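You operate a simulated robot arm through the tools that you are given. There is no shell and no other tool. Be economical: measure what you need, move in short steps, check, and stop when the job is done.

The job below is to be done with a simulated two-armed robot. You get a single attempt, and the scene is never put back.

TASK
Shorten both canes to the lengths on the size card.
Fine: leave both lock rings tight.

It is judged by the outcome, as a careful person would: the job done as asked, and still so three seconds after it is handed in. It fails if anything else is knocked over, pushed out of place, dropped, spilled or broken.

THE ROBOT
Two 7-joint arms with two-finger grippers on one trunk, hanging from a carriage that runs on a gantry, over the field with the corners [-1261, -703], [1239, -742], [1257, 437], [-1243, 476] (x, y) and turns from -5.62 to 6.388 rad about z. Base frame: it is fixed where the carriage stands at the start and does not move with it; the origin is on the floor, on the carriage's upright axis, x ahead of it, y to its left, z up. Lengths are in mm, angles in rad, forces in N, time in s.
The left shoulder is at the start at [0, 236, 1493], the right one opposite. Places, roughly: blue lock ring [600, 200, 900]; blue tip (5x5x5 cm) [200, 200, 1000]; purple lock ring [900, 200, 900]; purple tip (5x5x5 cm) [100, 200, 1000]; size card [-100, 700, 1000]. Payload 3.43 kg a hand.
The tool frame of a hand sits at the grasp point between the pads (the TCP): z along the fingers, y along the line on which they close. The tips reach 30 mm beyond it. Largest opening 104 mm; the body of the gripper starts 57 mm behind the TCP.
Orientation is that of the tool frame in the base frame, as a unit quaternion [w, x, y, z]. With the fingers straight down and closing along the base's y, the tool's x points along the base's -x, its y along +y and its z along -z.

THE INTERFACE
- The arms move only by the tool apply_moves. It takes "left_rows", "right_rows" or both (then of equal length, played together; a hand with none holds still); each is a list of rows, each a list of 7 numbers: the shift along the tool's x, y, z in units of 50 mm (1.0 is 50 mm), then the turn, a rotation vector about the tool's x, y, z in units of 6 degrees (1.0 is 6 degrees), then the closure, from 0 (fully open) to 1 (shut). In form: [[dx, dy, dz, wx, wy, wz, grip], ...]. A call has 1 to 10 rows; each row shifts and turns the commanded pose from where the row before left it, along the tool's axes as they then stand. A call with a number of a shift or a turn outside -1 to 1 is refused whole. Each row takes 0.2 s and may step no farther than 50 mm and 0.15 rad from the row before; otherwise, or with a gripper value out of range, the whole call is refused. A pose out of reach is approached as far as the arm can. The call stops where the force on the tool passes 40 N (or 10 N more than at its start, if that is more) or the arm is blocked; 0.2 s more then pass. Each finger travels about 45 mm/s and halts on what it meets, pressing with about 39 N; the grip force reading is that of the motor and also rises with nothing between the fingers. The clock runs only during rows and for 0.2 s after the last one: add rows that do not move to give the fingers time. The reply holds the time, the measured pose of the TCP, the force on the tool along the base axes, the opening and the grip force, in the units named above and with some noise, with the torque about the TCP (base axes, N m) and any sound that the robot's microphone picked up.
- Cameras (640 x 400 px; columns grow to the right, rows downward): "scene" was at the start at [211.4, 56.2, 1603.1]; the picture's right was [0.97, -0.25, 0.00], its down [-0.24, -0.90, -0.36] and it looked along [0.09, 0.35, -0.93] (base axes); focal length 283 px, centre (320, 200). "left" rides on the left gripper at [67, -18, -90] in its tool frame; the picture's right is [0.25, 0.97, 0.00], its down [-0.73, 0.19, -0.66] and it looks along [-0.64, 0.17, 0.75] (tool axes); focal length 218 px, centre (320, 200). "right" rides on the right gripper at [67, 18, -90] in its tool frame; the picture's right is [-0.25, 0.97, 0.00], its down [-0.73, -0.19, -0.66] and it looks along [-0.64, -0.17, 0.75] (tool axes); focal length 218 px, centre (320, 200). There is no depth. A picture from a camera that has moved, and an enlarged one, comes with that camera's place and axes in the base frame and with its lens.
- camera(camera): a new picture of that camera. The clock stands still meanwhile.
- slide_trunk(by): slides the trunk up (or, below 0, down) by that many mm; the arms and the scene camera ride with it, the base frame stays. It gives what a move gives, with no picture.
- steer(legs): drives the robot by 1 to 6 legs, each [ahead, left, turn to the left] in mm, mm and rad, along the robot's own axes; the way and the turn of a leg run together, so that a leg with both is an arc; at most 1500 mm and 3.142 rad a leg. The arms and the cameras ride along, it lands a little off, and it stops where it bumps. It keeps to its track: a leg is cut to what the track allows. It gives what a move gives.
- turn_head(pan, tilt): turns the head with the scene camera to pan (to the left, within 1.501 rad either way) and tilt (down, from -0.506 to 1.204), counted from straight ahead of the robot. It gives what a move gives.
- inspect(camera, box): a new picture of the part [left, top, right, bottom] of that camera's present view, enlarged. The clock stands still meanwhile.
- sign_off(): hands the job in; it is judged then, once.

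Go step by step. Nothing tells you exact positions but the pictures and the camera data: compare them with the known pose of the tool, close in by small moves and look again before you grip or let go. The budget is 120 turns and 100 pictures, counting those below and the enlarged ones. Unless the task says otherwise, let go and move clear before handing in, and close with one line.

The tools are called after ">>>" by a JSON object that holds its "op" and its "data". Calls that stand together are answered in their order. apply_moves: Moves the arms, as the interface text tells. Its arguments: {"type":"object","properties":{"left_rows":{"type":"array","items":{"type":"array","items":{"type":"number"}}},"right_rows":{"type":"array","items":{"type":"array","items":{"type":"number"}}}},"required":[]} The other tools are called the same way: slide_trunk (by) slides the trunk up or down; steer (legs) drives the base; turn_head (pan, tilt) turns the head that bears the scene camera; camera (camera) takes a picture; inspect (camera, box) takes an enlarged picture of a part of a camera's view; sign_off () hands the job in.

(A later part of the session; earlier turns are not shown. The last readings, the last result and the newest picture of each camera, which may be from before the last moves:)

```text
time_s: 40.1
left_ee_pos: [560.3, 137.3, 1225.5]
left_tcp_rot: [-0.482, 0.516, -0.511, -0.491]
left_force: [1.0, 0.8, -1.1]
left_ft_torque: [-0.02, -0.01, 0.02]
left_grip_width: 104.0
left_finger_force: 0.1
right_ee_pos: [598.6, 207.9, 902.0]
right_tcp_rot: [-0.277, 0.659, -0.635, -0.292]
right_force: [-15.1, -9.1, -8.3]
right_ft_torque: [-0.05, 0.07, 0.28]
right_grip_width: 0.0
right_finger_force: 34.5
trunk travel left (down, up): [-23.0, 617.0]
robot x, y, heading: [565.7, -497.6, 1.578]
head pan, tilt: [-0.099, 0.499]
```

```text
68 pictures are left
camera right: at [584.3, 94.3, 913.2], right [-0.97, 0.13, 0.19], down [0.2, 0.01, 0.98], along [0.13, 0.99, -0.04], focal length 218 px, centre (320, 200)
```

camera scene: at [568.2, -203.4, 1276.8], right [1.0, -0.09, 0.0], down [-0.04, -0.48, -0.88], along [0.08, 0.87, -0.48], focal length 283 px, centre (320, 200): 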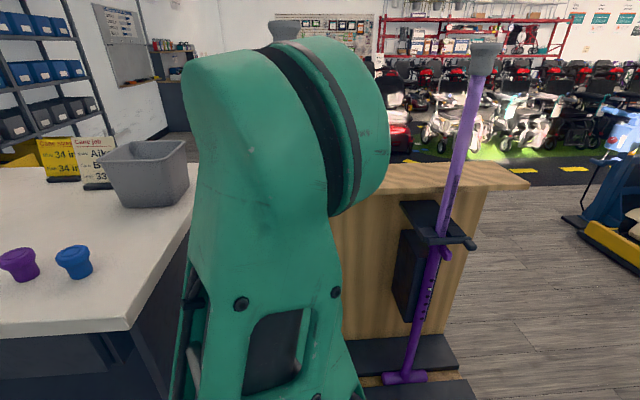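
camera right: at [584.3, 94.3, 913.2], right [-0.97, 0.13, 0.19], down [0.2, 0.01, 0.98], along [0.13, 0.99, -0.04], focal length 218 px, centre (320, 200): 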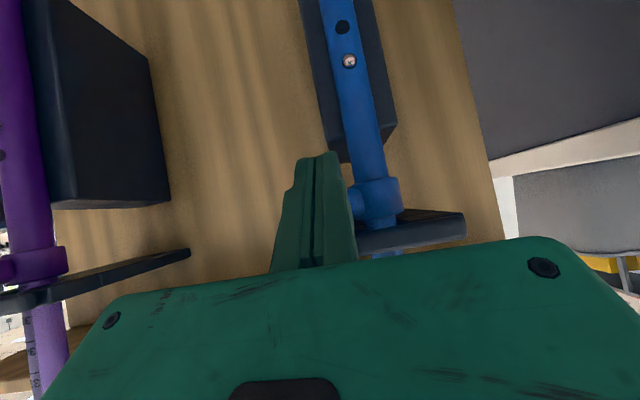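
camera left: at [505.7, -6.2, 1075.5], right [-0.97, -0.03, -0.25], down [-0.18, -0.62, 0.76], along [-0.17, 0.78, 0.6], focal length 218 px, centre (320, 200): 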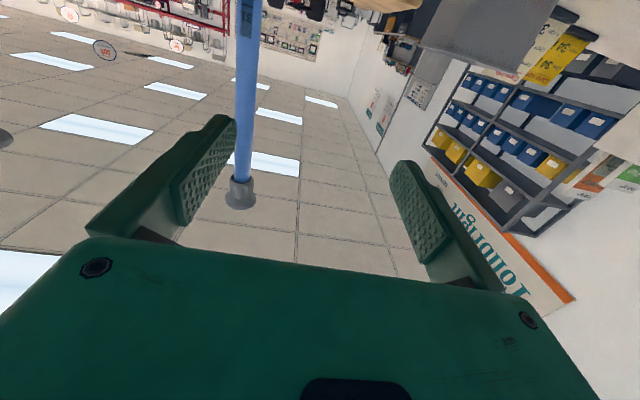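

The lever now stops firmly at about 65°, so the ring should be loose. I back the right hand off and bring the left hand around the shaft below the grey tip.

>>> {"op": "apply_moves", "data": {"right_rows": [[0, 0.12, 0, 0, 0, 0, 1], [0.1, 0.1, -0.6, 0, 0, 0, 1], [0.1, 0.1, -0.6, 0, 0, 0, 1], [0, 0, 0, 0, 0, 0, 1]], "left_rows": [[0, 0, 0.5, 0, 0, 0, 0], [0, 0, 0.5, 0, 0, 0, 0], [0, 0, 0.5, 0, 0, 0, 0], [0, 0, 0, 0, 0, 0, 0]]}}

>>> {"op": "camera", "data": {"camera": "left"}}

>>> {"op": "camera", "data": {"camera": "right"}}

```text
time_s: 41.1
left_ee_pos: [557.1, 208.5, 1226.7]
left_tcp_rot: [-0.484, 0.515, -0.51, -0.49]
left_force: [0.5, -0.4, 0.0]
left_ft_torque: [0.0, 0.0, 0.01]
left_grip_width: 104.2
left_finger_force: 0.2
left hand out of reach, approached as far as the arm can: row 3
right_ee_pos: [591.4, 158.6, 939.1]
right_tcp_rot: [-0.284, 0.656, -0.635, -0.293]
right_force: [-0.4, 0.0, 0.4]
right_ft_torque: [0.0, 0.0, 0.01]
right_grip_width: 0.0
right_finger_force: 35.2
trunk travel left (down, up): [-23.0, 617.0]
robot x, y, heading: [566.6, -495.2, 1.579]
head pan, tilt: [-0.099, 0.499]
```

```text
67 pictures are left
camera left: at [576.6, 116.5, 1163.5], right [-0.97, -0.02, -0.25], down [-0.18, -0.62, 0.76], along [-0.17, 0.78, 0.6], focal length 218 px, centre (320, 200)
```

left: 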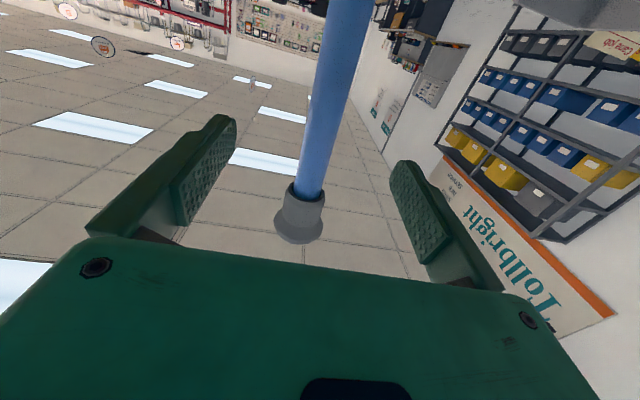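

```text
66 pictures are left
camera right: at [577.2, 45.1, 948.6], right [-0.97, 0.14, 0.19], down [0.19, 0.0, 0.98], along [0.13, 0.99, -0.03], focal length 218 px, centre (320, 200)
```

right: 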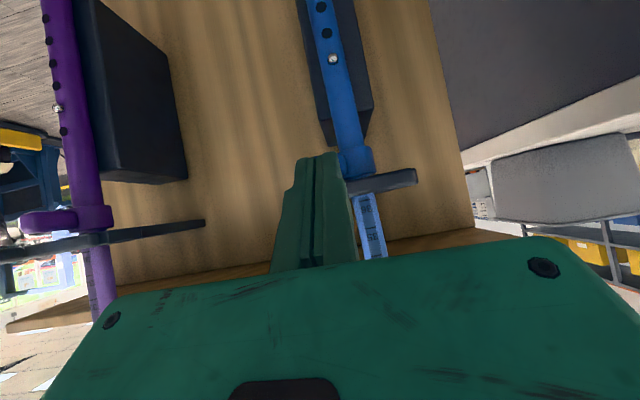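

Left arm needs ~45 mm more. I pull the right hand back and down to button height, then drive ahead.

>>> {"op": "apply_moves", "data": {"right_rows": [[0.78, 0.19, 0.17, 0, 0, 0, 1], [0.78, 0.19, 0.17, 0, 0, 0, 1], [0.78, 0.19, 0.17, 0, 0, 0, 1], [0, 0, 0, 0, 0, 0, 1]]}}

>>> {"op": "steer", "data": {"legs": [[45, 0, 0]]}}

>>> {"op": "camera", "data": {"camera": "left"}}

>>> {"op": "camera", "data": {"camera": "right"}}

```text
time_s: 42.1
left_ee_pos: [557.3, 208.4, 1226.3]
left_tcp_rot: [-0.484, 0.515, -0.51, -0.491]
left_force: [-0.9, -0.2, -0.4]
left_ft_torque: [-0.03, 0.02, 0.05]
left_grip_width: 104.0
left_finger_force: 0.1
right_ee_pos: [564.5, 99.1, 831.8]
right_tcp_rot: [-0.282, 0.657, -0.634, -0.294]
right_force: [-0.3, 0.5, 0.8]
right_ft_torque: [0.0, -0.03, 0.0]
right_grip_width: 0.2
right_finger_force: 34.4
trunk travel left (down, up): [-23.0, 617.0]
robot x, y, heading: [563.9, -494.3, 1.58]
head pan, tilt: [-0.099, 0.499]
```

```text
time_s: 43.0
left_ee_pos: [556.9, 252.6, 1225.2]
left_tcp_rot: [-0.483, 0.515, -0.511, -0.49]
left_force: [0.1, 0.2, -0.2]
left_ft_torque: [-0.04, 0.01, -0.01]
left_grip_width: 104.1
left_finger_force: 0.1
right_ee_pos: [565.0, 141.0, 830.4]
right_tcp_rot: [-0.282, 0.657, -0.635, -0.293]
right_force: [-0.4, 0.2, 0.6]
right_ft_torque: [-0.03, -0.03, 0.01]
right_grip_width: 0.0
right_finger_force: 35.2
trunk travel left (down, up): [-23.0, 617.0]
robot x, y, heading: [561.6, -453.5, 1.574]
head pan, tilt: [-0.099, 0.499]
```

```text
65 pictures are left
camera left: at [576.1, 160.2, 1163.4], right [-0.97, -0.02, -0.25], down [-0.18, -0.62, 0.76], along [-0.17, 0.78, 0.6], focal length 218 px, centre (320, 200)
```

left: 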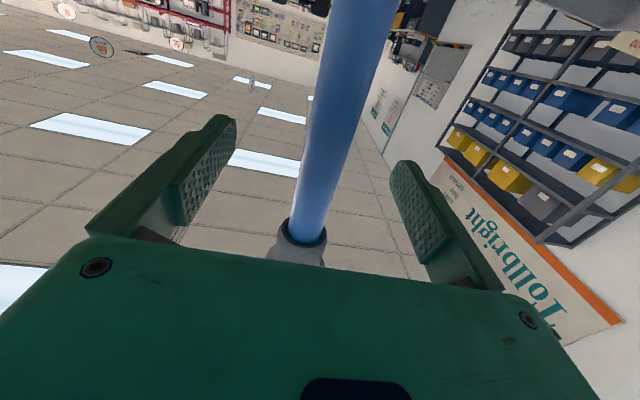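

```text
64 pictures are left
camera right: at [550.7, 28.7, 841.4], right [-0.97, 0.14, 0.19], down [0.19, 0.01, 0.98], along [0.13, 0.99, -0.03], focal length 218 px, centre (320, 200)
```

right: 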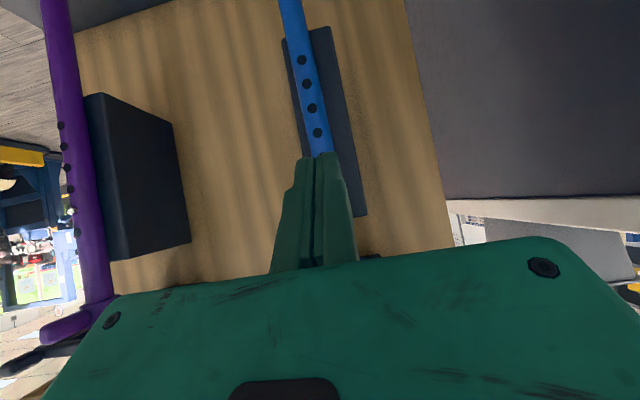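

Button should be at about [567, 244, 817]. I close the left hand on the shaft.

>>> {"op": "apply_moves", "data": {"left_rows": [[0, -0.08, 0, 0, 0, 0, 0.5], [0, 0, 0, 0, 0, 0, 1], [0, 0, 0, 0, 0, 0, 1], [0, 0, 0, 0, 0, 0, 1], [0, 0, 0, 0, 0, 0, 1], [0, 0, 0, 0, 0, 0, 1], [0, 0, 0, 0, 0, 0, 1]]}}

>>> {"op": "camera", "data": {"camera": "left"}}

```text
time_s: 44.6
left_ee_pos: [560.1, 251.9, 1226.5]
left_tcp_rot: [-0.484, 0.515, -0.511, -0.49]
left_force: [0.1, 0.3, 0.2]
left_ft_torque: [0.07, -0.73, -0.02]
left_grip_width: 21.1
left_finger_force: 38.7
right_ee_pos: [565.4, 143.2, 830.3]
right_tcp_rot: [-0.283, 0.657, -0.635, -0.293]
right_force: [0.0, -0.1, -0.7]
right_ft_torque: [0.01, 0.03, -0.03]
right_grip_width: 0.0
right_finger_force: 34.8
trunk travel left (down, up): [-23.0, 617.0]
robot x, y, heading: [565.0, -454.0, 1.575]
head pan, tilt: [-0.099, 0.499]
```

```text
63 pictures are left
camera left: at [579.7, 158.6, 1163.8], right [-0.97, -0.02, -0.25], down [-0.18, -0.62, 0.76], along [-0.17, 0.79, 0.59], focal length 218 px, centre (320, 200)
```

left: 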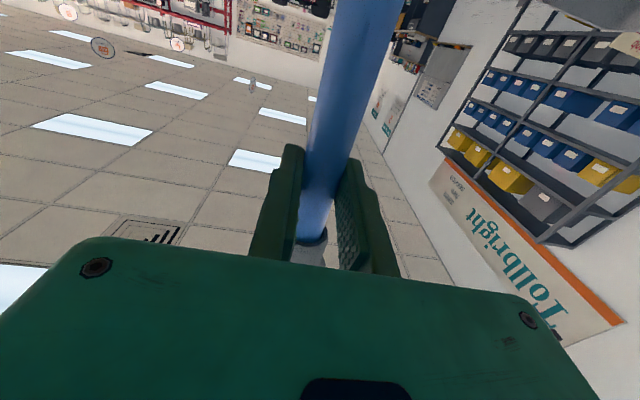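

Shaft held (21 mm). Now the right hand approaches the button.

>>> {"op": "apply_moves", "data": {"right_rows": [[-0.4, 0, 0.46, 0, 0, 0, 1], [-0.3, 0, 0.36, 0, 0, 0, 1], [0, 0, 0, 0, 0, 0, 1]], "left_rows": [[0, 0, 0, 0, 0, 0, 1], [0, 0, 0, 0, 0, 0, 1], [0, 0, 0, 0, 0, 0, 1]]}}

>>> {"op": "camera", "data": {"camera": "right"}}

```text
time_s: 45.4
left_ee_pos: [561.6, 251.1, 1226.3]
left_tcp_rot: [-0.483, 0.515, -0.512, -0.489]
left_force: [2.0, 0.2, 0.4]
left_ft_torque: [0.21, -0.75, -0.04]
left_grip_width: 20.7
left_finger_force: 38.9
right_ee_pos: [564.5, 196.4, 828.2]
right_tcp_rot: [-0.283, 0.657, -0.635, -0.292]
right_force: [0.7, -0.8, -0.3]
right_ft_torque: [0.0, 0.03, 0.01]
right_grip_width: 0.0
right_finger_force: 34.4
trunk travel left (down, up): [-23.0, 617.0]
robot x, y, heading: [564.1, -452.4, 1.575]
head pan, tilt: [-0.099, 0.499]
```

```text
62 pictures are left
camera right: at [550.4, 83.3, 839.7], right [-0.97, 0.14, 0.19], down [0.19, 0.01, 0.98], along [0.13, 0.99, -0.03], focal length 218 px, centre (320, 200)
```

right: 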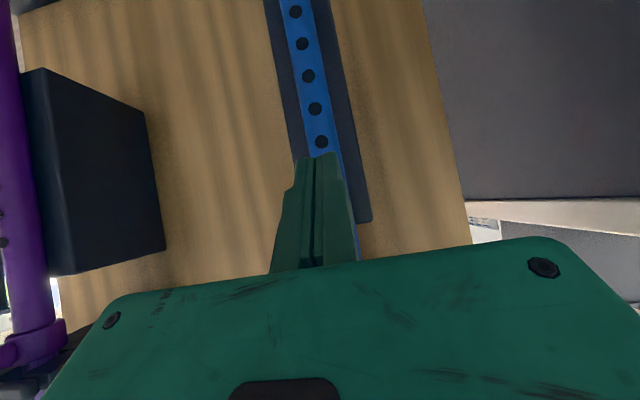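

>>> {"op": "apply_moves", "data": {"right_rows": [[-0.067, 0, 0.075, 0, 0, 0, 1], [-0.067, 0, 0.075, 0, 0, 0, 1], [-0.04, 0, 0.045, 0, 0, 0, 1], [0, 0, 0, 0, 0, 0, 1]]}}

>>> {"op": "inspect", "data": {"camera": "right", "box": [220, 60, 420, 260]}}

```text
time_s: 46.4
left_ee_pos: [561.0, 251.2, 1226.0]
left_tcp_rot: [-0.483, 0.515, -0.511, -0.49]
left_force: [4.4, 0.4, -0.5]
left_ft_torque: [-0.1, -0.95, -0.01]
left_grip_width: 20.9
left_finger_force: 38.8
right_ee_pos: [564.1, 208.8, 829.4]
right_tcp_rot: [-0.283, 0.656, -0.635, -0.292]
right_force: [0.4, -0.3, -0.5]
right_ft_torque: [0.01, -0.02, -0.01]
right_grip_width: 0.1
right_finger_force: 34.5
trunk travel left (down, up): [-23.0, 617.0]
robot x, y, heading: [565.8, -451.7, 1.578]
head pan, tilt: [-0.099, 0.499]
```

```text
2.00 times, centred on (320, 160) of right
camera zoom: at [549.4, 95.7, 840.1], right [-0.97, 0.14, 0.19], down [0.19, 0.01, 0.98], along [0.13, 0.99, -0.03], focal length 436 px, centre (320, 280)
```

zoom: 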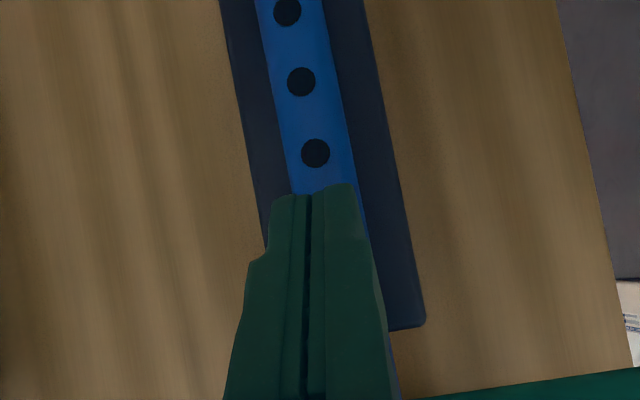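

>>> {"op": "apply_moves", "data": {"right_rows": [[-0.054, 0, 0.06, 0, 0, 0, 1], [-0.054, 0, 0.06, 0, 0, 0, 1], [0, 0, 0, 0, 0, 0, 1]]}}

```text
time_s: 47.2
left_ee_pos: [561.1, 250.7, 1225.6]
left_tcp_rot: [-0.483, 0.515, -0.512, -0.489]
left_force: [4.0, 0.0, -0.4]
left_ft_torque: [-0.06, -0.9, 0.0]
left_grip_width: 20.7
left_finger_force: 38.7
right_ee_pos: [564.4, 215.6, 828.8]
right_tcp_rot: [-0.282, 0.657, -0.635, -0.293]
right_force: [-0.1, -0.3, -0.1]
right_ft_torque: [0.01, 0.02, 0.0]
right_grip_width: 0.0
right_finger_force: 34.7
trunk travel left (down, up): [-23.0, 617.0]
robot x, y, heading: [564.6, -455.6, 1.584]
head pan, tilt: [-0.099, 0.499]
```

>>> {"op": "apply_moves", "data": {"right_rows": [[-0.04, 0, 0.045, 0, 0, 0, 1], [-0.04, 0, 0.045, 0, 0, 0, 1], [-0.04, 0, 0.045, 0, 0, 0, 1], [0, 0, 0, 0, 0, 0, 1]]}}

>>> {"op": "inspect", "data": {"camera": "right", "box": [220, 60, 420, 260]}}

```text
time_s: 48.2
left_ee_pos: [560.5, 249.2, 1226.3]
left_tcp_rot: [-0.483, 0.515, -0.512, -0.49]
left_force: [2.0, 9.3, -0.9]
left_ft_torque: [0.67, -0.82, 0.09]
left_grip_width: 20.6
left_finger_force: 39.1
right_ee_pos: [563.6, 224.9, 830.3]
right_tcp_rot: [-0.281, 0.657, -0.635, -0.293]
right_force: [0.8, -19.1, 5.2]
right_ft_torque: [0.05, 0.15, -0.05]
right_grip_width: 5.9
right_finger_force: 34.4
trunk travel left (down, up): [-23.0, 617.0]
robot x, y, heading: [566.0, -454.5, 1.583]
head pan, tilt: [-0.099, 0.499]
```

```text
2.00 times, centred on (320, 160) of right
camera zoom: at [549.2, 110.7, 840.6], right [-0.97, 0.14, 0.19], down [0.19, 0.01, 0.98], along [0.13, 0.99, -0.03], focal length 436 px, centre (320, 280)
```

zoom: 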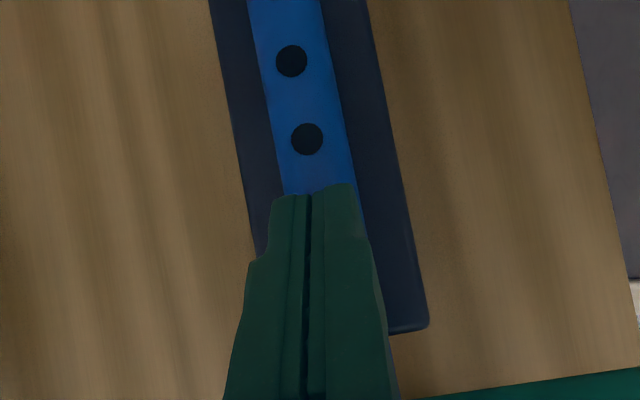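

The button wedged between the two fingers; I back off, shift 5 mm so that one finger covers it, and press again.

>>> {"op": "apply_moves", "data": {"right_rows": [[0.1, 0, -0.11, 0, 0, 0, 1], [0, -0.11, 0, 0, 0, 0, 1], [0, 0, 0, 0, 0, 0, 1], [-0.05, 0, 0.055, 0, 0, 0, 1], [-0.04, 0, 0.045, 0, 0, 0, 1], [0, 0, 0, 0, 0, 0, 1]]}}

```text
time_s: 49.6
left_ee_pos: [561.2, 251.2, 1224.6]
left_tcp_rot: [-0.483, 0.515, -0.511, -0.49]
left_force: [3.8, 4.1, -0.4]
left_ft_torque: [0.34, -0.81, 0.01]
left_grip_width: 20.8
left_finger_force: 39.4
right_ee_pos: [569.5, 224.2, 828.3]
right_tcp_rot: [-0.283, 0.657, -0.635, -0.293]
right_force: [-0.7, -7.2, 1.6]
right_ft_torque: [0.0, 0.01, 0.04]
right_grip_width: 0.3
right_finger_force: 34.8
trunk travel left (down, up): [-23.0, 617.0]
robot x, y, heading: [567.1, -452.1, 1.574]
head pan, tilt: [-0.099, 0.499]
```

>>> {"op": "apply_moves", "data": {"right_rows": [[-0.04, 0, 0.045, 0, 0, 0, 1], [-0.02, 0, 0.022, 0, 0, 0, 1], [0, 0, 0, 0, 0, 0, 1]]}}

>>> {"op": "apply_moves", "data": {"left_rows": [[0.06, 0, 0, 0, 0, 0, 1], [0.06, 0, 0, 0, 0, 0, 1], [0.06, 0, 0, 0, 0, 0, 1], [0, 0, 0, 0, 0, 0, 1]]}}

```text
time_s: 50.4
left_ee_pos: [561.2, 249.7, 1221.6]
left_tcp_rot: [-0.481, 0.517, -0.512, -0.489]
left_force: [-1.4, 7.9, 0.1]
left_ft_torque: [0.1, -0.82, 0.05]
left_grip_width: 20.7
left_finger_force: 39.2
right_ee_pos: [569.5, 225.3, 828.1]
right_tcp_rot: [-0.28, 0.657, -0.636, -0.293]
right_force: [4.5, -22.0, 1.7]
right_ft_torque: [-0.15, 0.14, -0.01]
right_grip_width: 0.0
right_finger_force: 34.3
trunk travel left (down, up): [-23.0, 617.0]
robot x, y, heading: [562.8, -453.0, 1.577]
head pan, tilt: [-0.099, 0.499]
stopped in row 3 (right hand): the force on the tool passed its limit at 40 N (the readings are from after the stop); the commanded pose is now the measured one
```

```text
time_s: 51.5
left_ee_pos: [561.7, 249.0, 1211.5]
left_tcp_rot: [-0.481, 0.516, -0.513, -0.488]
left_force: [0.2, 9.2, -0.5]
left_ft_torque: [0.36, -0.89, -0.01]
left_grip_width: 20.8
left_finger_force: 38.7
right_ee_pos: [570.5, 225.2, 829.5]
right_tcp_rot: [-0.28, 0.657, -0.636, -0.292]
right_force: [5.7, -22.0, 2.3]
right_ft_torque: [-0.1, 0.07, -0.02]
right_grip_width: 0.2
right_finger_force: 34.7
trunk travel left (down, up): [-23.0, 617.0]
robot x, y, heading: [566.5, -451.1, 1.576]
head pan, tilt: [-0.099, 0.499]
stopped in row 4 (right hand): the force on the tool passed its limit at 40 N (the readings are from after the stop); the commanded pose is now the measured one
```

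>>> {"op": "apply_moves", "data": {"right_rows": [[0.12, 0, -0.13, 0, 0, 0, 1], [0.3, 0, -0.33, 0, 0, 0, 1], [0, 0, 0, 0, 0, 0, 1]]}}

>>> {"op": "camera", "data": {"camera": "right"}}

>>> {"op": "camera", "data": {"camera": "left"}}

```text
time_s: 52.3
left_ee_pos: [562.6, 250.3, 1215.9]
left_tcp_rot: [-0.482, 0.515, -0.512, -0.49]
left_force: [6.0, 0.0, -0.2]
left_ft_torque: [-0.43, -0.96, -0.04]
left_grip_width: 20.6
left_finger_force: 38.7
right_ee_pos: [569.8, 196.6, 828.7]
right_tcp_rot: [-0.281, 0.657, -0.635, -0.294]
right_force: [1.0, 0.1, -0.3]
right_ft_torque: [0.0, -0.01, 0.02]
right_grip_width: 0.0
right_finger_force: 35.0
trunk travel left (down, up): [-23.0, 617.0]
robot x, y, heading: [567.6, -453.5, 1.572]
head pan, tilt: [-0.099, 0.499]
```

```text
59 pictures are left
camera right: at [555.1, 83.6, 839.6], right [-0.97, 0.14, 0.19], down [0.19, 0.01, 0.98], along [0.13, 0.99, -0.03], focal length 218 px, centre (320, 200)
```

right: 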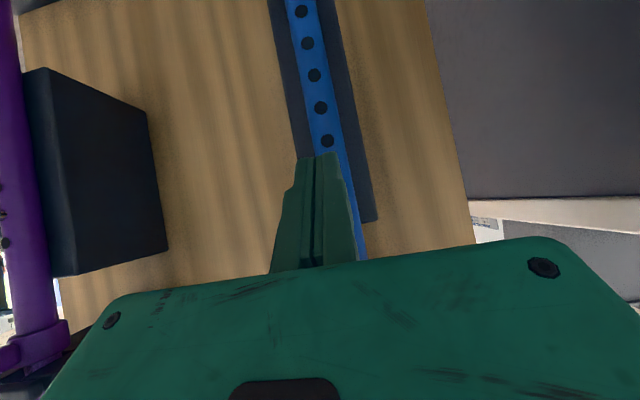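

```text
58 pictures are left
camera left: at [579.7, 157.9, 1153.9], right [-0.97, -0.02, -0.25], down [-0.18, -0.62, 0.77], along [-0.17, 0.79, 0.59], focal length 218 px, centre (320, 200)
```

left: 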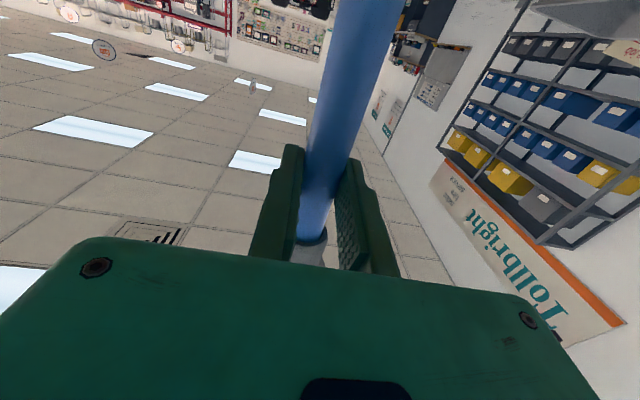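

The shaft has moved down about 10 mm without slipping. I continue downward toward the next hole (35).

>>> {"op": "apply_moves", "data": {"left_rows": [[0.06, 0, 0, 0, 0, 0, 1], [0.06, 0, 0, 0, 0, 0, 1], [0.06, 0, 0, 0, 0, 0, 1], [0.06, 0, 0, 0, 0, 0, 1], [0.06, 0, 0, 0, 0, 0, 1], [0, 0, 0, 0, 0, 0, 1]], "right_rows": [[0.7, 0, -0.6, 0, 0, 0, 1], [0, 0, 0, 0, 0, 0, 1], [0, 0, 0, 0, 0, 0, 1], [0, 0, 0, 0, 0, 0, 1], [0, 0, 0, 0, 0, 0, 1], [0, 0, 0, 0, 0, 0, 1]]}}

>>> {"op": "camera", "data": {"camera": "right"}}

```text
time_s: 53.7
left_ee_pos: [559.0, 247.7, 1201.8]
left_tcp_rot: [-0.482, 0.514, -0.512, -0.49]
left_force: [5.9, 1.4, 1.7]
left_ft_torque: [0.4, -0.86, -0.07]
left_grip_width: 21.0
left_finger_force: 38.8
left hand out of reach, approached as far as the arm can: row 5
right_ee_pos: [568.9, 151.4, 823.5]
right_tcp_rot: [-0.282, 0.657, -0.634, -0.295]
right_force: [0.9, 0.0, -0.2]
right_ft_torque: [0.03, 0.01, 0.01]
right_grip_width: 0.0
right_finger_force: 34.9
trunk travel left (down, up): [-23.0, 617.0]
robot x, y, heading: [564.2, -450.0, 1.578]
head pan, tilt: [-0.099, 0.499]
```

```text
57 pictures are left
camera right: at [555.6, 38.6, 833.6], right [-0.97, 0.14, 0.19], down [0.19, 0.01, 0.98], along [0.13, 0.99, -0.03], focal length 218 px, centre (320, 200)
```

right: 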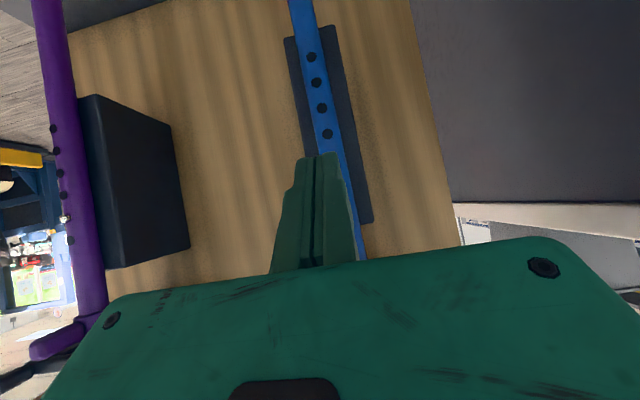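

>>> {"op": "apply_moves", "data": {"right_rows": [[-0.6, 0, -0.54, 0, 0, 0, 1], [-0.6, 0, -0.54, 0, 0, 0, 1], [0, 0, 0, 0, 0, 0, 1]]}}

>>> {"op": "inspect", "data": {"camera": "right", "box": [220, 0, 420, 160]}}

```text
time_s: 54.5
left_ee_pos: [556.0, 243.8, 1205.5]
left_tcp_rot: [-0.484, 0.516, -0.509, -0.49]
left_force: [3.5, 4.3, -22.6]
left_ft_torque: [-0.67, -0.92, -0.06]
left_grip_width: 21.1
left_finger_force: 38.9
right_ee_pos: [573.7, 151.7, 885.3]
right_tcp_rot: [-0.277, 0.662, -0.639, -0.278]
right_force: [0.2, 0.4, -0.1]
right_ft_torque: [-0.01, -0.02, -0.01]
right_grip_width: 0.2
right_finger_force: 34.4
trunk travel left (down, up): [-23.0, 617.0]
robot x, y, heading: [563.7, -450.4, 1.58]
head pan, tilt: [-0.099, 0.499]
```

```text
2.50 times, centred on (320, 80) of right
camera zoom: at [559.0, 38.6, 899.3], right [-0.97, 0.15, 0.17], down [0.18, 0.04, 0.98], along [0.14, 0.99, -0.06], focal length 546 px, centre (320, 500)
```

zoom: 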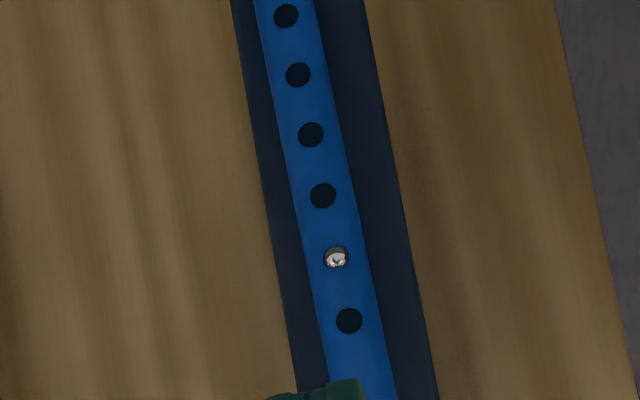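

The button has clicked into the second hole (35). The left arm is near its limit, so I release, back both hands, drive 55 mm ahead and regrip for the second hole.

>>> {"op": "apply_moves", "data": {"left_rows": [[0.05, 0, 0, 0, 0, 0, 0.5], [0, 0, 0, 0, 0, 0, 0], [0, 0, 0, 0, 0, 0, 0], [0, 0, 0, 0, 0, 0, 0], [0, 0, -0.5, 0, 0, 0, 0], [0, 0, -0.5, 0, 0, 0, 0], [0, 0, 0, 0, 0, 0, 0]], "right_rows": [[0, 0, 0, 0, 0, 0, 1], [0.3, 0, -0.4, 0, 0, 0, 1], [0.3, 0, -0.4, 0, 0, 0, 1], [0.5, 0, 0, 0, 0, 0, 1], [0.5, 0, 0, 0, 0, 0, 1], [0, 0, 0, 0, 0, 0, 1], [0, 0, 0, 0, 0, 0, 1]]}}

>>> {"op": "steer", "data": {"legs": [[55, 0, 0]]}}

>>> {"op": "camera", "data": {"camera": "left"}}

>>> {"op": "camera", "data": {"camera": "right"}}

```text
time_s: 56.1
left_ee_pos: [536.8, 204.9, 1201.2]
left_tcp_rot: [-0.472, 0.524, -0.503, -0.499]
left_force: [0.5, 0.9, 0.7]
left_ft_torque: [0.0, 0.01, -0.03]
left_grip_width: 104.0
left_finger_force: 0.1
right_ee_pos: [570.3, 62.8, 889.5]
right_tcp_rot: [-0.283, 0.651, -0.63, -0.314]
right_force: [0.7, 0.2, 0.3]
right_ft_torque: [-0.01, 0.05, 0.0]
right_grip_width: 0.0
right_finger_force: 34.7
trunk travel left (down, up): [-23.0, 617.0]
robot x, y, heading: [560.2, -449.2, 1.582]
head pan, tilt: [-0.099, 0.499]
```

```text
time_s: 57.0
left_ee_pos: [538.6, 260.4, 1200.2]
left_tcp_rot: [-0.473, 0.523, -0.504, -0.498]
left_force: [-0.9, 0.2, -0.3]
left_ft_torque: [0.0, 0.0, 0.02]
left_grip_width: 104.2
left_finger_force: 0.2
right_ee_pos: [574.0, 118.9, 890.9]
right_tcp_rot: [-0.284, 0.65, -0.633, -0.311]
right_force: [-0.6, 0.0, 0.1]
right_ft_torque: [-0.03, 0.04, 0.02]
right_grip_width: 0.0
right_finger_force: 34.5
trunk travel left (down, up): [-23.0, 617.0]
robot x, y, heading: [564.7, -398.3, 1.58]
head pan, tilt: [-0.099, 0.499]
```

```text
55 pictures are left
camera left: at [560.5, 168.1, 1138.5], right [-0.97, -0.06, -0.24], down [-0.16, -0.62, 0.77], along [-0.2, 0.78, 0.59], focal length 218 px, centre (320, 200)
```

left: 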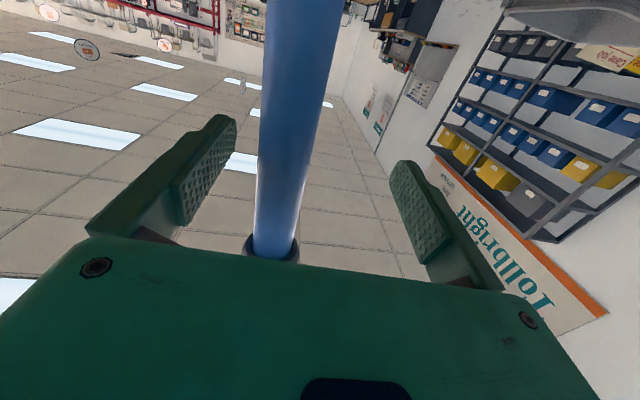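

```text
54 pictures are left
camera right: at [559.7, 6.2, 898.1], right [-0.97, 0.13, 0.22], down [0.22, -0.03, 0.98], along [0.13, 0.99, 0.0], focal length 218 px, centre (320, 200)
```

right: 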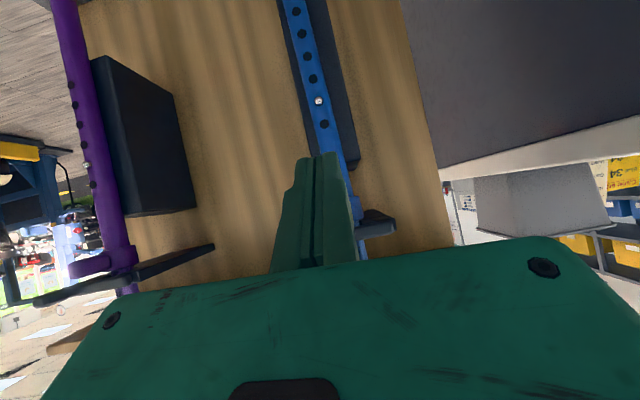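

>>> {"op": "apply_moves", "data": {"left_rows": [[0, -0.46, 0, 0, 0, 0, 0.3], [0, 0, 0, 0, 0, 0, 1], [0, 0, 0, 0, 0, 0, 1], [0, 0, 0, 0, 0, 0, 1], [0, 0, 0, 0, 0, 0, 1], [0, 0, 0, 0, 0, 0, 1], [0, 0, 0, 0, 0, 0, 1]], "right_rows": [[0.09, 0.02, 0.765, 0, 0, 0, 1], [0.09, 0.02, 0.765, 0, 0, 0, 1], [0.09, 0.02, 0.72, 0, 0, 0, 1], [0, 0, 0, 0, 0, 0, 1], [0, 0, 0, 0, 0, 0, 1], [0, 0, 0, 0, 0, 0, 1], [0, 0, 0, 0, 0, 0, 1]]}}

>>> {"op": "camera", "data": {"camera": "right"}}

```text
time_s: 57.8
left_ee_pos: [545.1, 270.2, 1190.7]
left_tcp_rot: [-0.459, 0.532, -0.504, -0.503]
left_force: [3.9, 1.3, 1.5]
left_ft_torque: [-0.03, -0.07, 0.11]
left_grip_width: 39.9
left_finger_force: 2.0
right_ee_pos: [575.5, 165.8, 916.0]
right_tcp_rot: [0.309, -0.606, 0.614, 0.401]
right_force: [0.5, 0.7, -0.5]
right_ft_torque: [0.02, -0.02, -0.06]
right_grip_width: 0.0
right_finger_force: 34.9
trunk travel left (down, up): [-23.0, 617.0]
robot x, y, heading: [563.8, -396.7, 1.578]
head pan, tilt: [-0.099, 0.499]
stopped in row 3 (right hand): the arm was blocked; the commanded pose is now the measured one
```

```text
53 pictures are left
camera right: at [562.4, 52.6, 904.7], right [-0.94, 0.07, 0.33], down [0.31, -0.2, 0.93], along [0.13, 0.98, 0.16], focal length 218 px, centre (320, 200)
```

right: 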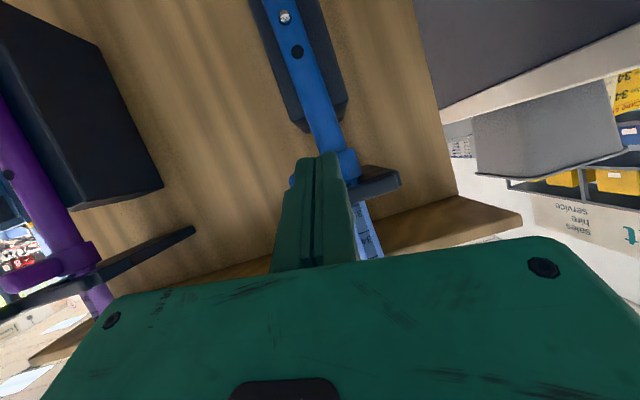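

The right arm is blocked this close in. I open and retract the left hand, back the robot up again, and pitch the left hand down instead.

>>> {"op": "apply_moves", "data": {"left_rows": [[0, 0, 0, 0, 0, 0, 0], [0, 0, 0, 0, 0, 0, 0], [0, 0, 0, 0, 0, 0, 0]]}}

>>> {"op": "steer", "data": {"legs": [[-60, 0, 0]]}}

>>> {"op": "apply_moves", "data": {"left_rows": [[0, 0, 0, 0, 1, 0, 0], [0, 0, 0, 0, 1, 0, 0], [0, 0, 0, 0, 1, 0, 0], [0, 0, 0, 0, 1, 0, 0], [0, 0, 0, 0, 1, 0, 0], [0, 0, 0, 0, 0, 0, 0]]}}

>>> {"op": "camera", "data": {"camera": "left"}}

>>> {"op": "camera", "data": {"camera": "scene"}}

```text
time_s: 58.6
left_ee_pos: [544.6, 270.2, 1189.3]
left_tcp_rot: [-0.459, 0.532, -0.503, -0.503]
left_force: [-0.9, 0.0, -0.5]
left_ft_torque: [0.03, -0.01, 0.0]
left_grip_width: 104.0
left_finger_force: 0.1
right_ee_pos: [576.3, 164.1, 915.4]
right_tcp_rot: [0.309, -0.605, 0.614, 0.4]
right_force: [-0.5, 0.4, -0.8]
right_ft_torque: [-0.05, 0.01, -0.01]
right_grip_width: 0.1
right_finger_force: 34.1
trunk travel left (down, up): [-23.0, 617.0]
robot x, y, heading: [563.9, -395.6, 1.575]
head pan, tilt: [-0.099, 0.499]
```

```text
time_s: 59.5
left_ee_pos: [545.8, 210.2, 1189.8]
left_tcp_rot: [-0.459, 0.532, -0.504, -0.503]
left_force: [0.3, -0.1, 0.4]
left_ft_torque: [0.01, -0.03, 0.03]
left_grip_width: 104.0
left_finger_force: 0.1
right_ee_pos: [576.8, 104.0, 915.4]
right_tcp_rot: [0.309, -0.606, 0.614, 0.4]
right_force: [-0.2, -0.2, 0.4]
right_ft_torque: [0.06, 0.0, 0.0]
right_grip_width: 0.3
right_finger_force: 34.7
trunk travel left (down, up): [-23.0, 617.0]
robot x, y, heading: [562.2, -459.9, 1.576]
head pan, tilt: [-0.099, 0.499]
```

```text
time_s: 60.9
left_ee_pos: [546.2, 210.7, 1190.1]
left_tcp_rot: [-0.312, 0.645, -0.605, -0.348]
left_force: [0.5, 1.4, 0.3]
left_ft_torque: [-0.03, 0.03, 0.01]
left_grip_width: 103.9
left_finger_force: 0.0
right_ee_pos: [576.6, 105.1, 916.5]
right_tcp_rot: [0.309, -0.606, 0.614, 0.4]
right_force: [1.1, 0.1, 0.2]
right_ft_torque: [0.02, 0.02, -0.01]
right_grip_width: 0.0
right_finger_force: 34.8
trunk travel left (down, up): [-23.0, 617.0]
robot x, y, heading: [566.2, -458.8, 1.575]
head pan, tilt: [-0.099, 0.499]
```

```text
52 pictures are left
camera left: at [571.9, 100.8, 1185.0], right [-0.96, -0.21, -0.19], down [-0.16, -0.14, 0.98], along [-0.24, 0.97, 0.1], focal length 218 px, centre (320, 200)
```

left: 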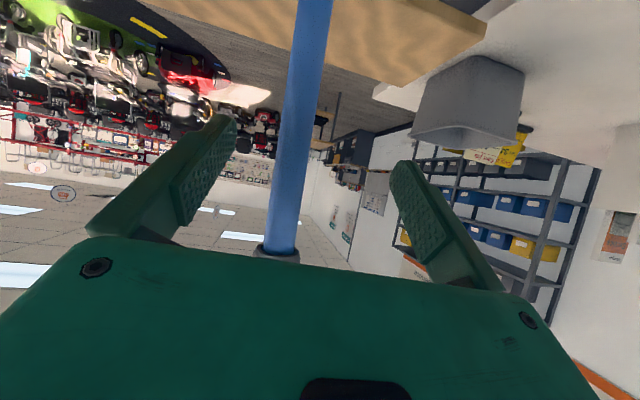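

```text
51 pictures are left
camera scene: at [568.4, -166.0, 1276.7], right [1.0, -0.1, 0.0], down [-0.05, -0.48, -0.88], along [0.08, 0.87, -0.48], focal length 283 px, centre (320, 200)
```

scene: 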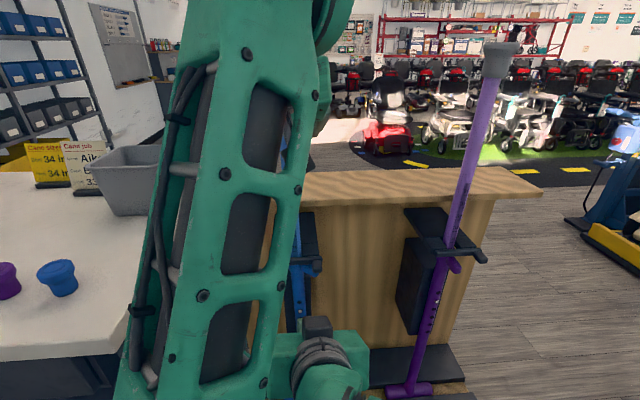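

>>> {"op": "apply_moves", "data": {"left_rows": [[-0.32, -0.17, 0.29, 0, 0, 0, 0], [-0.32, -0.17, 0.29, 0, 0, 0, 0], [0, 0, 0, 0, 0, 0, 1], [0, 0, 0, 0, 0, 0, 1], [0, 0, 0, 0, 0, 0, 1], [0, 0, 0, 0, 0, 0, 1], [0, 0, 0, 0, 0, 0, 1], [0, 0, 0, 0, 0, 0, 1]], "right_rows": [[0, 0, 0, 0.28, 0.69, -0.26, 1], [0, 0, 0, 0.28, 0.69, -0.26, 1], [0, 0, 0, 0.28, 0.69, -0.26, 1], [0.4, 0.04, 0.68, 0, 0, 0, 1], [0.4, 0.04, 0.68, 0, 0, 0, 1], [0.4, 0.04, 0.68, 0, 0, 0, 1], [0, 0, 0, 0, 0, 0, 1], [0, 0, 0, 0, 0, 0, 1]]}}

>>> {"op": "camera", "data": {"camera": "right"}}

>>> {"op": "camera", "data": {"camera": "left"}}

```text
time_s: 62.7
left_ee_pos: [559.4, 253.2, 1197.9]
left_tcp_rot: [-0.313, 0.645, -0.605, -0.347]
left_force: [0.8, 0.6, 0.2]
left_ft_torque: [0.19, -0.72, -0.02]
left_grip_width: 21.3
left_finger_force: 37.6
right_ee_pos: [570.7, 139.8, 804.0]
right_tcp_rot: [-0.283, 0.655, -0.637, -0.291]
right_force: [-0.3, -0.2, -0.2]
right_ft_torque: [0.0, 0.0, 0.03]
right_grip_width: 0.0
right_finger_force: 34.8
trunk travel left (down, up): [-23.0, 617.0]
robot x, y, heading: [566.2, -457.0, 1.57]
head pan, tilt: [-0.099, 0.499]
```

```text
50 pictures are left
camera right: at [555.8, 26.9, 815.2], right [-0.97, 0.14, 0.19], down [0.19, 0.01, 0.98], along [0.14, 0.99, -0.03], focal length 218 px, centre (320, 200)
```

right: 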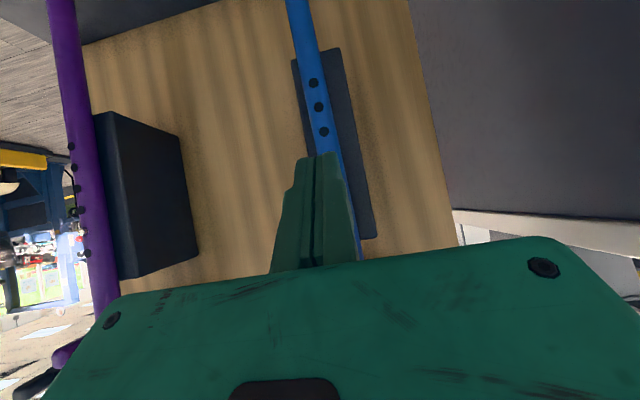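

```text
49 pictures are left
camera left: at [585.7, 144.0, 1193.5], right [-0.96, -0.21, -0.19], down [-0.16, -0.14, 0.98], along [-0.23, 0.97, 0.1], focal length 218 px, centre (320, 200)
```

left: 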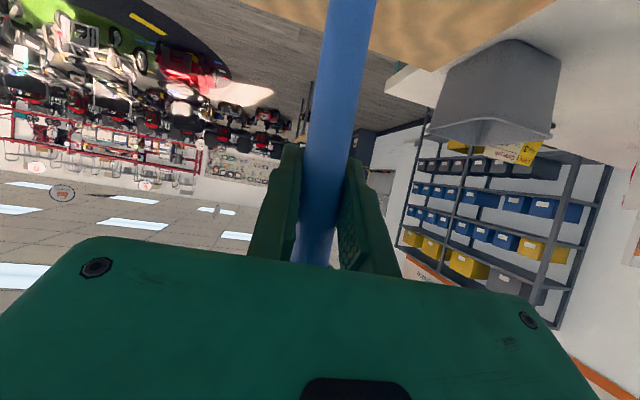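

>>> {"op": "apply_moves", "data": {"right_rows": [[-0.48, 0, 0.535, 0, 0, 0, 1], [-0.48, 0, 0.545, 0, 0, 0, 1], [0, 0, 0, 0, 0, 0, 1], [-0.05, 0, 0.055, 0, 0, 0, 1], [-0.05, 0, 0.055, 0, 0, 0, 1], [-0.05, 0, 0.055, 0, 0, 0, 1], [0, 0, 0, 0, 0, 0, 1]]}}

```text
time_s: 64.3
left_ee_pos: [560.2, 251.4, 1199.2]
left_tcp_rot: [-0.312, 0.644, -0.606, -0.347]
left_force: [7.3, 16.0, -0.2]
left_ft_torque: [0.98, -0.84, 0.2]
left_grip_width: 21.1
left_finger_force: 39.4
right_ee_pos: [568.2, 221.4, 804.1]
right_tcp_rot: [-0.283, 0.656, -0.636, -0.292]
right_force: [1.1, -26.8, 9.2]
right_ft_torque: [0.06, 0.05, 0.1]
right_grip_width: 6.2
right_finger_force: 34.7
trunk travel left (down, up): [-23.0, 617.0]
robot x, y, heading: [563.9, -460.7, 1.57]
head pan, tilt: [-0.099, 0.499]
```

>>> {"op": "apply_moves", "data": {"right_rows": [[0.1, 0, -0.11, 0, 0, 0, 1], [0.05, -0.13, -0.05, 0, 0, 0, 1], [0, 0, 0, 0, 0, 0, 1], [-0.1, 0, 0.11, 0, 0, 0, 1], [-0.04, 0, 0.045, 0, 0, 0, 1], [0, 0, 0, 0, 0, 0, 1]]}}

```text
time_s: 65.7
left_ee_pos: [560.3, 252.7, 1197.6]
left_tcp_rot: [-0.313, 0.644, -0.605, -0.348]
left_force: [6.5, 10.2, -0.2]
left_ft_torque: [0.46, -0.87, 0.16]
left_grip_width: 21.2
left_finger_force: 38.5
right_ee_pos: [573.8, 221.9, 803.7]
right_tcp_rot: [-0.282, 0.656, -0.636, -0.292]
right_force: [0.8, -16.5, 5.7]
right_ft_torque: [-0.05, 0.04, 0.16]
right_grip_width: 0.0
right_finger_force: 34.9
trunk travel left (down, up): [-23.0, 617.0]
robot x, y, heading: [561.1, -457.2, 1.575]
head pan, tilt: [-0.099, 0.499]
```

>>> {"op": "apply_moves", "data": {"right_rows": [[-0.02, 0, 0.022, 0, 0, 0, 1], [-0.015, 0, 0.017, 0, 0, 0, 1], [0, 0, 0, 0, 0, 0, 1], [0, 0, 0, 0, 0, 0, 1]], "left_rows": [[0, 0, 0, 0, 0, 0, 1], [0.04, 0, 0.027, 0, 0, 0, 1], [0.05, 0, 0.034, 0, 0, 0, 1], [0.05, 0, 0.034, 0, 0, 0, 1]]}}

```text
time_s: 66.3
left_ee_pos: [560.4, 251.3, 1194.7]
left_tcp_rot: [-0.312, 0.645, -0.605, -0.348]
left_force: [0.6, 12.1, 0.1]
left_ft_torque: [-0.07, -1.03, 0.08]
left_grip_width: 21.1
left_finger_force: 38.4
right_ee_pos: [574.2, 221.8, 803.2]
right_tcp_rot: [-0.282, 0.656, -0.636, -0.293]
right_force: [5.6, -21.4, 3.7]
right_ft_torque: [-0.05, 0.02, 0.15]
right_grip_width: 0.0
right_finger_force: 34.5
trunk travel left (down, up): [-23.0, 617.0]
robot x, y, heading: [561.3, -462.2, 1.575]
head pan, tilt: [-0.099, 0.499]
stopped in row 2 (right hand): the force on the tool passed its limit at 42 N (the readings are from after the stop); the commanded pose is now the measured one
```

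>>> {"op": "apply_moves", "data": {"left_rows": [[0.05, 0, 0.034, 0, 0, 0, 1], [0.05, 0, 0.034, 0, 0, 0, 1], [0.05, 0, 0.034, 0, 0, 0, 1], [0, 0, 0, 0, 0, 0, 1]]}}

```text
time_s: 67.3
left_ee_pos: [560.7, 252.2, 1187.7]
left_tcp_rot: [-0.313, 0.644, -0.605, -0.348]
left_force: [3.5, 13.4, -0.7]
left_ft_torque: [0.15, -0.94, 0.1]
left_grip_width: 21.3
left_finger_force: 39.0
right_ee_pos: [575.0, 220.7, 802.1]
right_tcp_rot: [-0.281, 0.657, -0.636, -0.292]
right_force: [4.2, -27.2, 2.9]
right_ft_torque: [-0.07, 0.03, 0.19]
right_grip_width: 0.0
right_finger_force: 34.8
trunk travel left (down, up): [-23.0, 617.0]
robot x, y, heading: [564.7, -456.7, 1.574]
head pan, tilt: [-0.099, 0.499]
```

Moved about 11 mm. I withdraw the right hand, then go on down slowly until it clicks.

>>> {"op": "apply_moves", "data": {"right_rows": [[0.2, 0, -0.3, 0, 0, 0, 1], [0.3, 0, -0.5, 0, 0, 0, 1], [0, 0, -0.5, 0, 0, 0, 1], [0, 0, 0, 0, 0, 0, 1], [0, 0, 0, 0, 0, 0, 1], [0, 0, 0, 0, 0, 0, 1], [0, 0, 0, 0, 0, 0, 1]], "left_rows": [[0, 0, 0, 0, 0, 0, 1], [0.05, 0, 0.034, 0, 0, 0, 1], [0.05, 0, 0.034, 0, 0, 0, 1], [0.05, 0, 0.034, 0, 0, 0, 1], [0.05, 0, 0.034, 0, 0, 0, 1], [0.03, 0, 0.02, 0, 0, 0, 1], [0, 0, 0, 0, 0, 0, 1]]}}

>>> {"op": "camera", "data": {"camera": "right"}}

```text
time_s: 68.9
left_ee_pos: [559.0, 254.3, 1175.8]
left_tcp_rot: [-0.314, 0.644, -0.604, -0.349]
left_force: [8.7, -0.9, 3.1]
left_ft_torque: [-0.12, -1.11, -0.04]
left_grip_width: 21.5
left_finger_force: 39.4
right_ee_pos: [576.6, 161.1, 829.7]
right_tcp_rot: [-0.284, 0.655, -0.636, -0.293]
right_force: [0.5, 0.4, 0.1]
right_ft_torque: [0.01, 0.0, -0.01]
right_grip_width: 0.0
right_finger_force: 34.6
trunk travel left (down, up): [-23.0, 617.0]
robot x, y, heading: [562.5, -456.0, 1.576]
head pan, tilt: [-0.099, 0.499]
```

```text
48 pictures are left
camera right: at [562.2, 49.2, 839.4], right [-0.97, 0.14, 0.19], down [0.19, 0.0, 0.98], along [0.13, 0.99, -0.03], focal length 218 px, centre (320, 200)
```

right: 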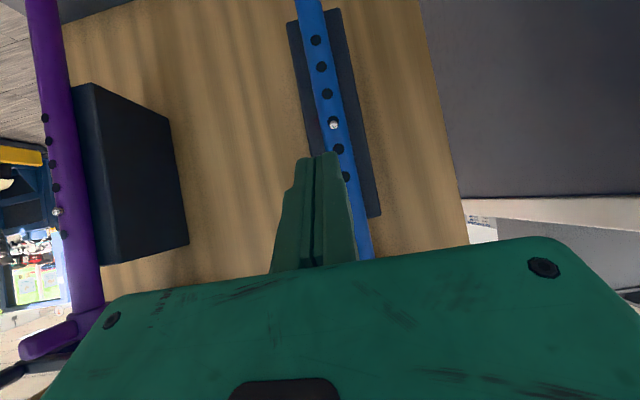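

>>> {"op": "inspect", "data": {"camera": "right", "box": [280, 80, 400, 155]}}

```text
5.33 times, centred on (340, 118) of right
camera zoom: at [562.2, 49.2, 839.4], right [-0.97, 0.14, 0.19], down [0.19, 0.0, 0.98], along [0.13, 0.99, -0.03], focal length 1164 px, centre (213, 640)
```

zoom: 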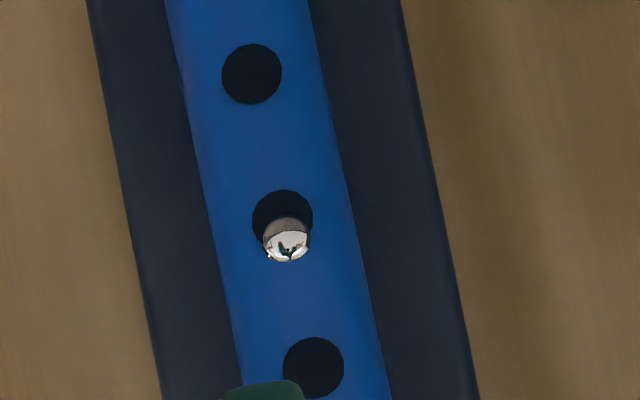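

The button shows ~3 mm above centre of the third hole; I lower the shaft a little more.

>>> {"op": "apply_moves", "data": {"left_rows": [[0.04, 0, 0.027, 0, 0, 0, 1], [0.03, 0, 0.02, 0, 0, 0, 1], [0, 0, 0, 0, 0, 0, 1]]}}

>>> {"op": "inspect", "data": {"camera": "right", "box": [280, 80, 400, 155]}}

```text
time_s: 69.7
left_ee_pos: [558.7, 253.3, 1172.5]
left_tcp_rot: [-0.314, 0.644, -0.604, -0.349]
left_force: [8.6, -1.1, 6.6]
left_ft_torque: [-0.27, -1.08, -0.02]
left_grip_width: 21.4
left_finger_force: 39.1
right_ee_pos: [576.0, 161.9, 829.8]
right_tcp_rot: [-0.283, 0.656, -0.636, -0.293]
right_force: [-0.6, 0.0, 0.5]
right_ft_torque: [0.05, 0.01, -0.03]
right_grip_width: 0.1
right_finger_force: 35.1
trunk travel left (down, up): [-23.0, 617.0]
robot x, y, heading: [562.4, -457.4, 1.575]
head pan, tilt: [-0.099, 0.499]
```

```text
5.33 times, centred on (340, 118) of right
camera zoom: at [562.2, 49.6, 839.6], right [-0.97, 0.14, 0.19], down [0.19, 0.0, 0.98], along [0.13, 0.99, -0.03], focal length 1164 px, centre (213, 640)
```

zoom: 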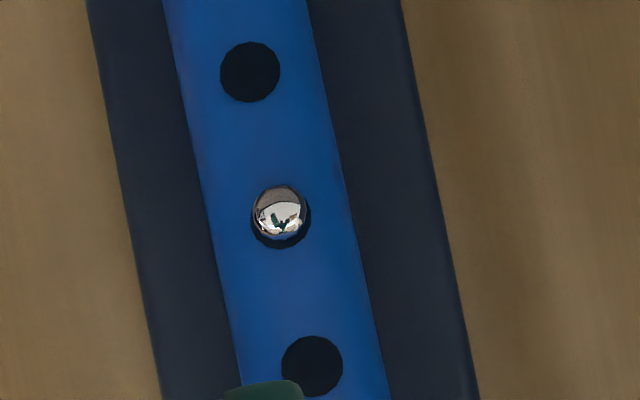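

The button is fully seated at the third hole: blue is at 34. I release the left hand, pull it back, and look at the lever.

>>> {"op": "apply_moves", "data": {"left_rows": [[-0.03, 0, -0.02, 0, 0, 0, 0.3], [0, 0, 0, 0, 0, 0, 0], [0, 0, 0, 0, 0, 0, 0], [0, 0, 0, 0, 0, 0, 0], [0, 0, -0.8, 0, 0, 0, 0], [0, 0, -0.8, 0, 0, 0, 0], [0, 0, -0.8, 0, 0, 0, 0], [0, 0, 0, 0, 0, 0, 0]], "right_rows": [[0, 0, -0.4, 0, 0, 0, 1], [0, -0.6, -0.4, 0, 0, 0, 1], [0, -0.6, 0, 0, 0, 0, 0.8], [-0.45, -0.3, -0.4, 0, 0, 0, 0.8], [-0.45, 0, -0.4, 0, 0, 0, 0.8], [0, 0, 0, 0, 0, 0, 0.8], [0, 0, 0, 0, 0, 0, 0.8], [0, 0, 0, 0, 0, 0, 0.8]]}}

>>> {"op": "camera", "data": {"camera": "right"}}

>>> {"op": "camera", "data": {"camera": "scene"}}

```text
time_s: 71.5
left_ee_pos: [565.9, 155.0, 1240.4]
left_tcp_rot: [-0.312, 0.644, -0.605, -0.349]
left_force: [-0.1, 0.4, 0.0]
left_ft_torque: [-0.02, -0.06, 0.01]
left_grip_width: 103.9
left_finger_force: 0.0
right_ee_pos: [648.0, 135.8, 915.6]
right_tcp_rot: [-0.282, 0.656, -0.635, -0.294]
right_force: [0.3, 0.1, 0.1]
right_ft_torque: [-0.02, 0.0, -0.03]
right_grip_width: 20.9
right_finger_force: 0.0
trunk travel left (down, up): [-23.0, 617.0]
robot x, y, heading: [563.0, -459.3, 1.573]
head pan, tilt: [-0.099, 0.499]
```

```text
45 pictures are left
camera right: at [633.1, 21.5, 925.1], right [-0.97, 0.14, 0.19], down [0.19, 0.0, 0.98], along [0.13, 0.99, -0.03], focal length 218 px, centre (320, 200)
```

right: 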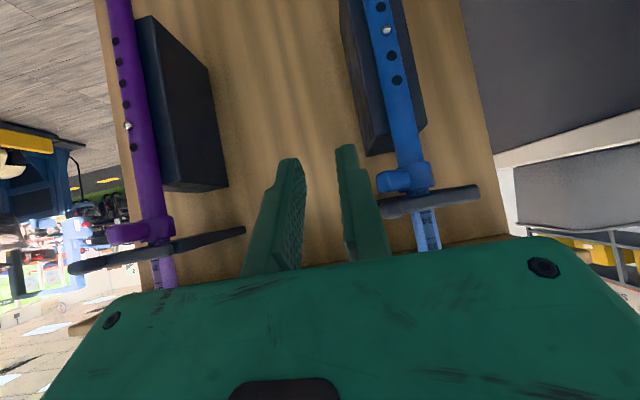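

```text
44 pictures are left
camera scene: at [568.4, -165.9, 1276.8], right [1.0, -0.1, 0.0], down [-0.05, -0.48, -0.88], along [0.08, 0.87, -0.48], focal length 283 px, centre (320, 200)
```

scene: 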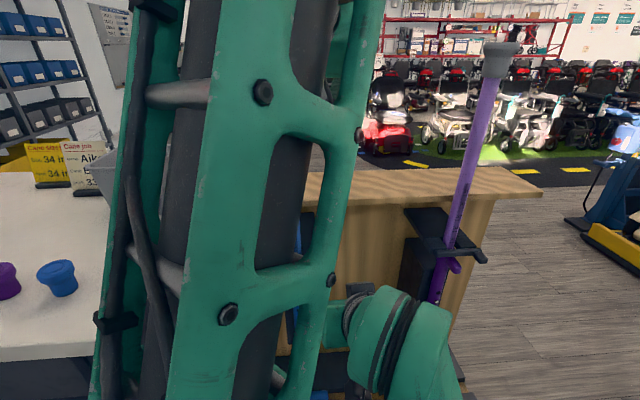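

>>> {"op": "inspect", "data": {"camera": "right", "box": [330, 130, 500, 260]}}

```text
3.08 times, centred on (415, 195) of right
camera zoom: at [633.1, 21.5, 925.1], right [-0.97, 0.14, 0.19], down [0.19, 0.0, 0.98], along [0.13, 0.99, -0.03], focal length 672 px, centre (28, 215)
```

zoom: 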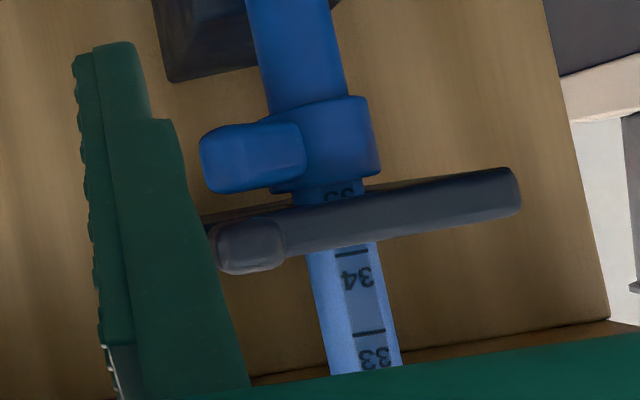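

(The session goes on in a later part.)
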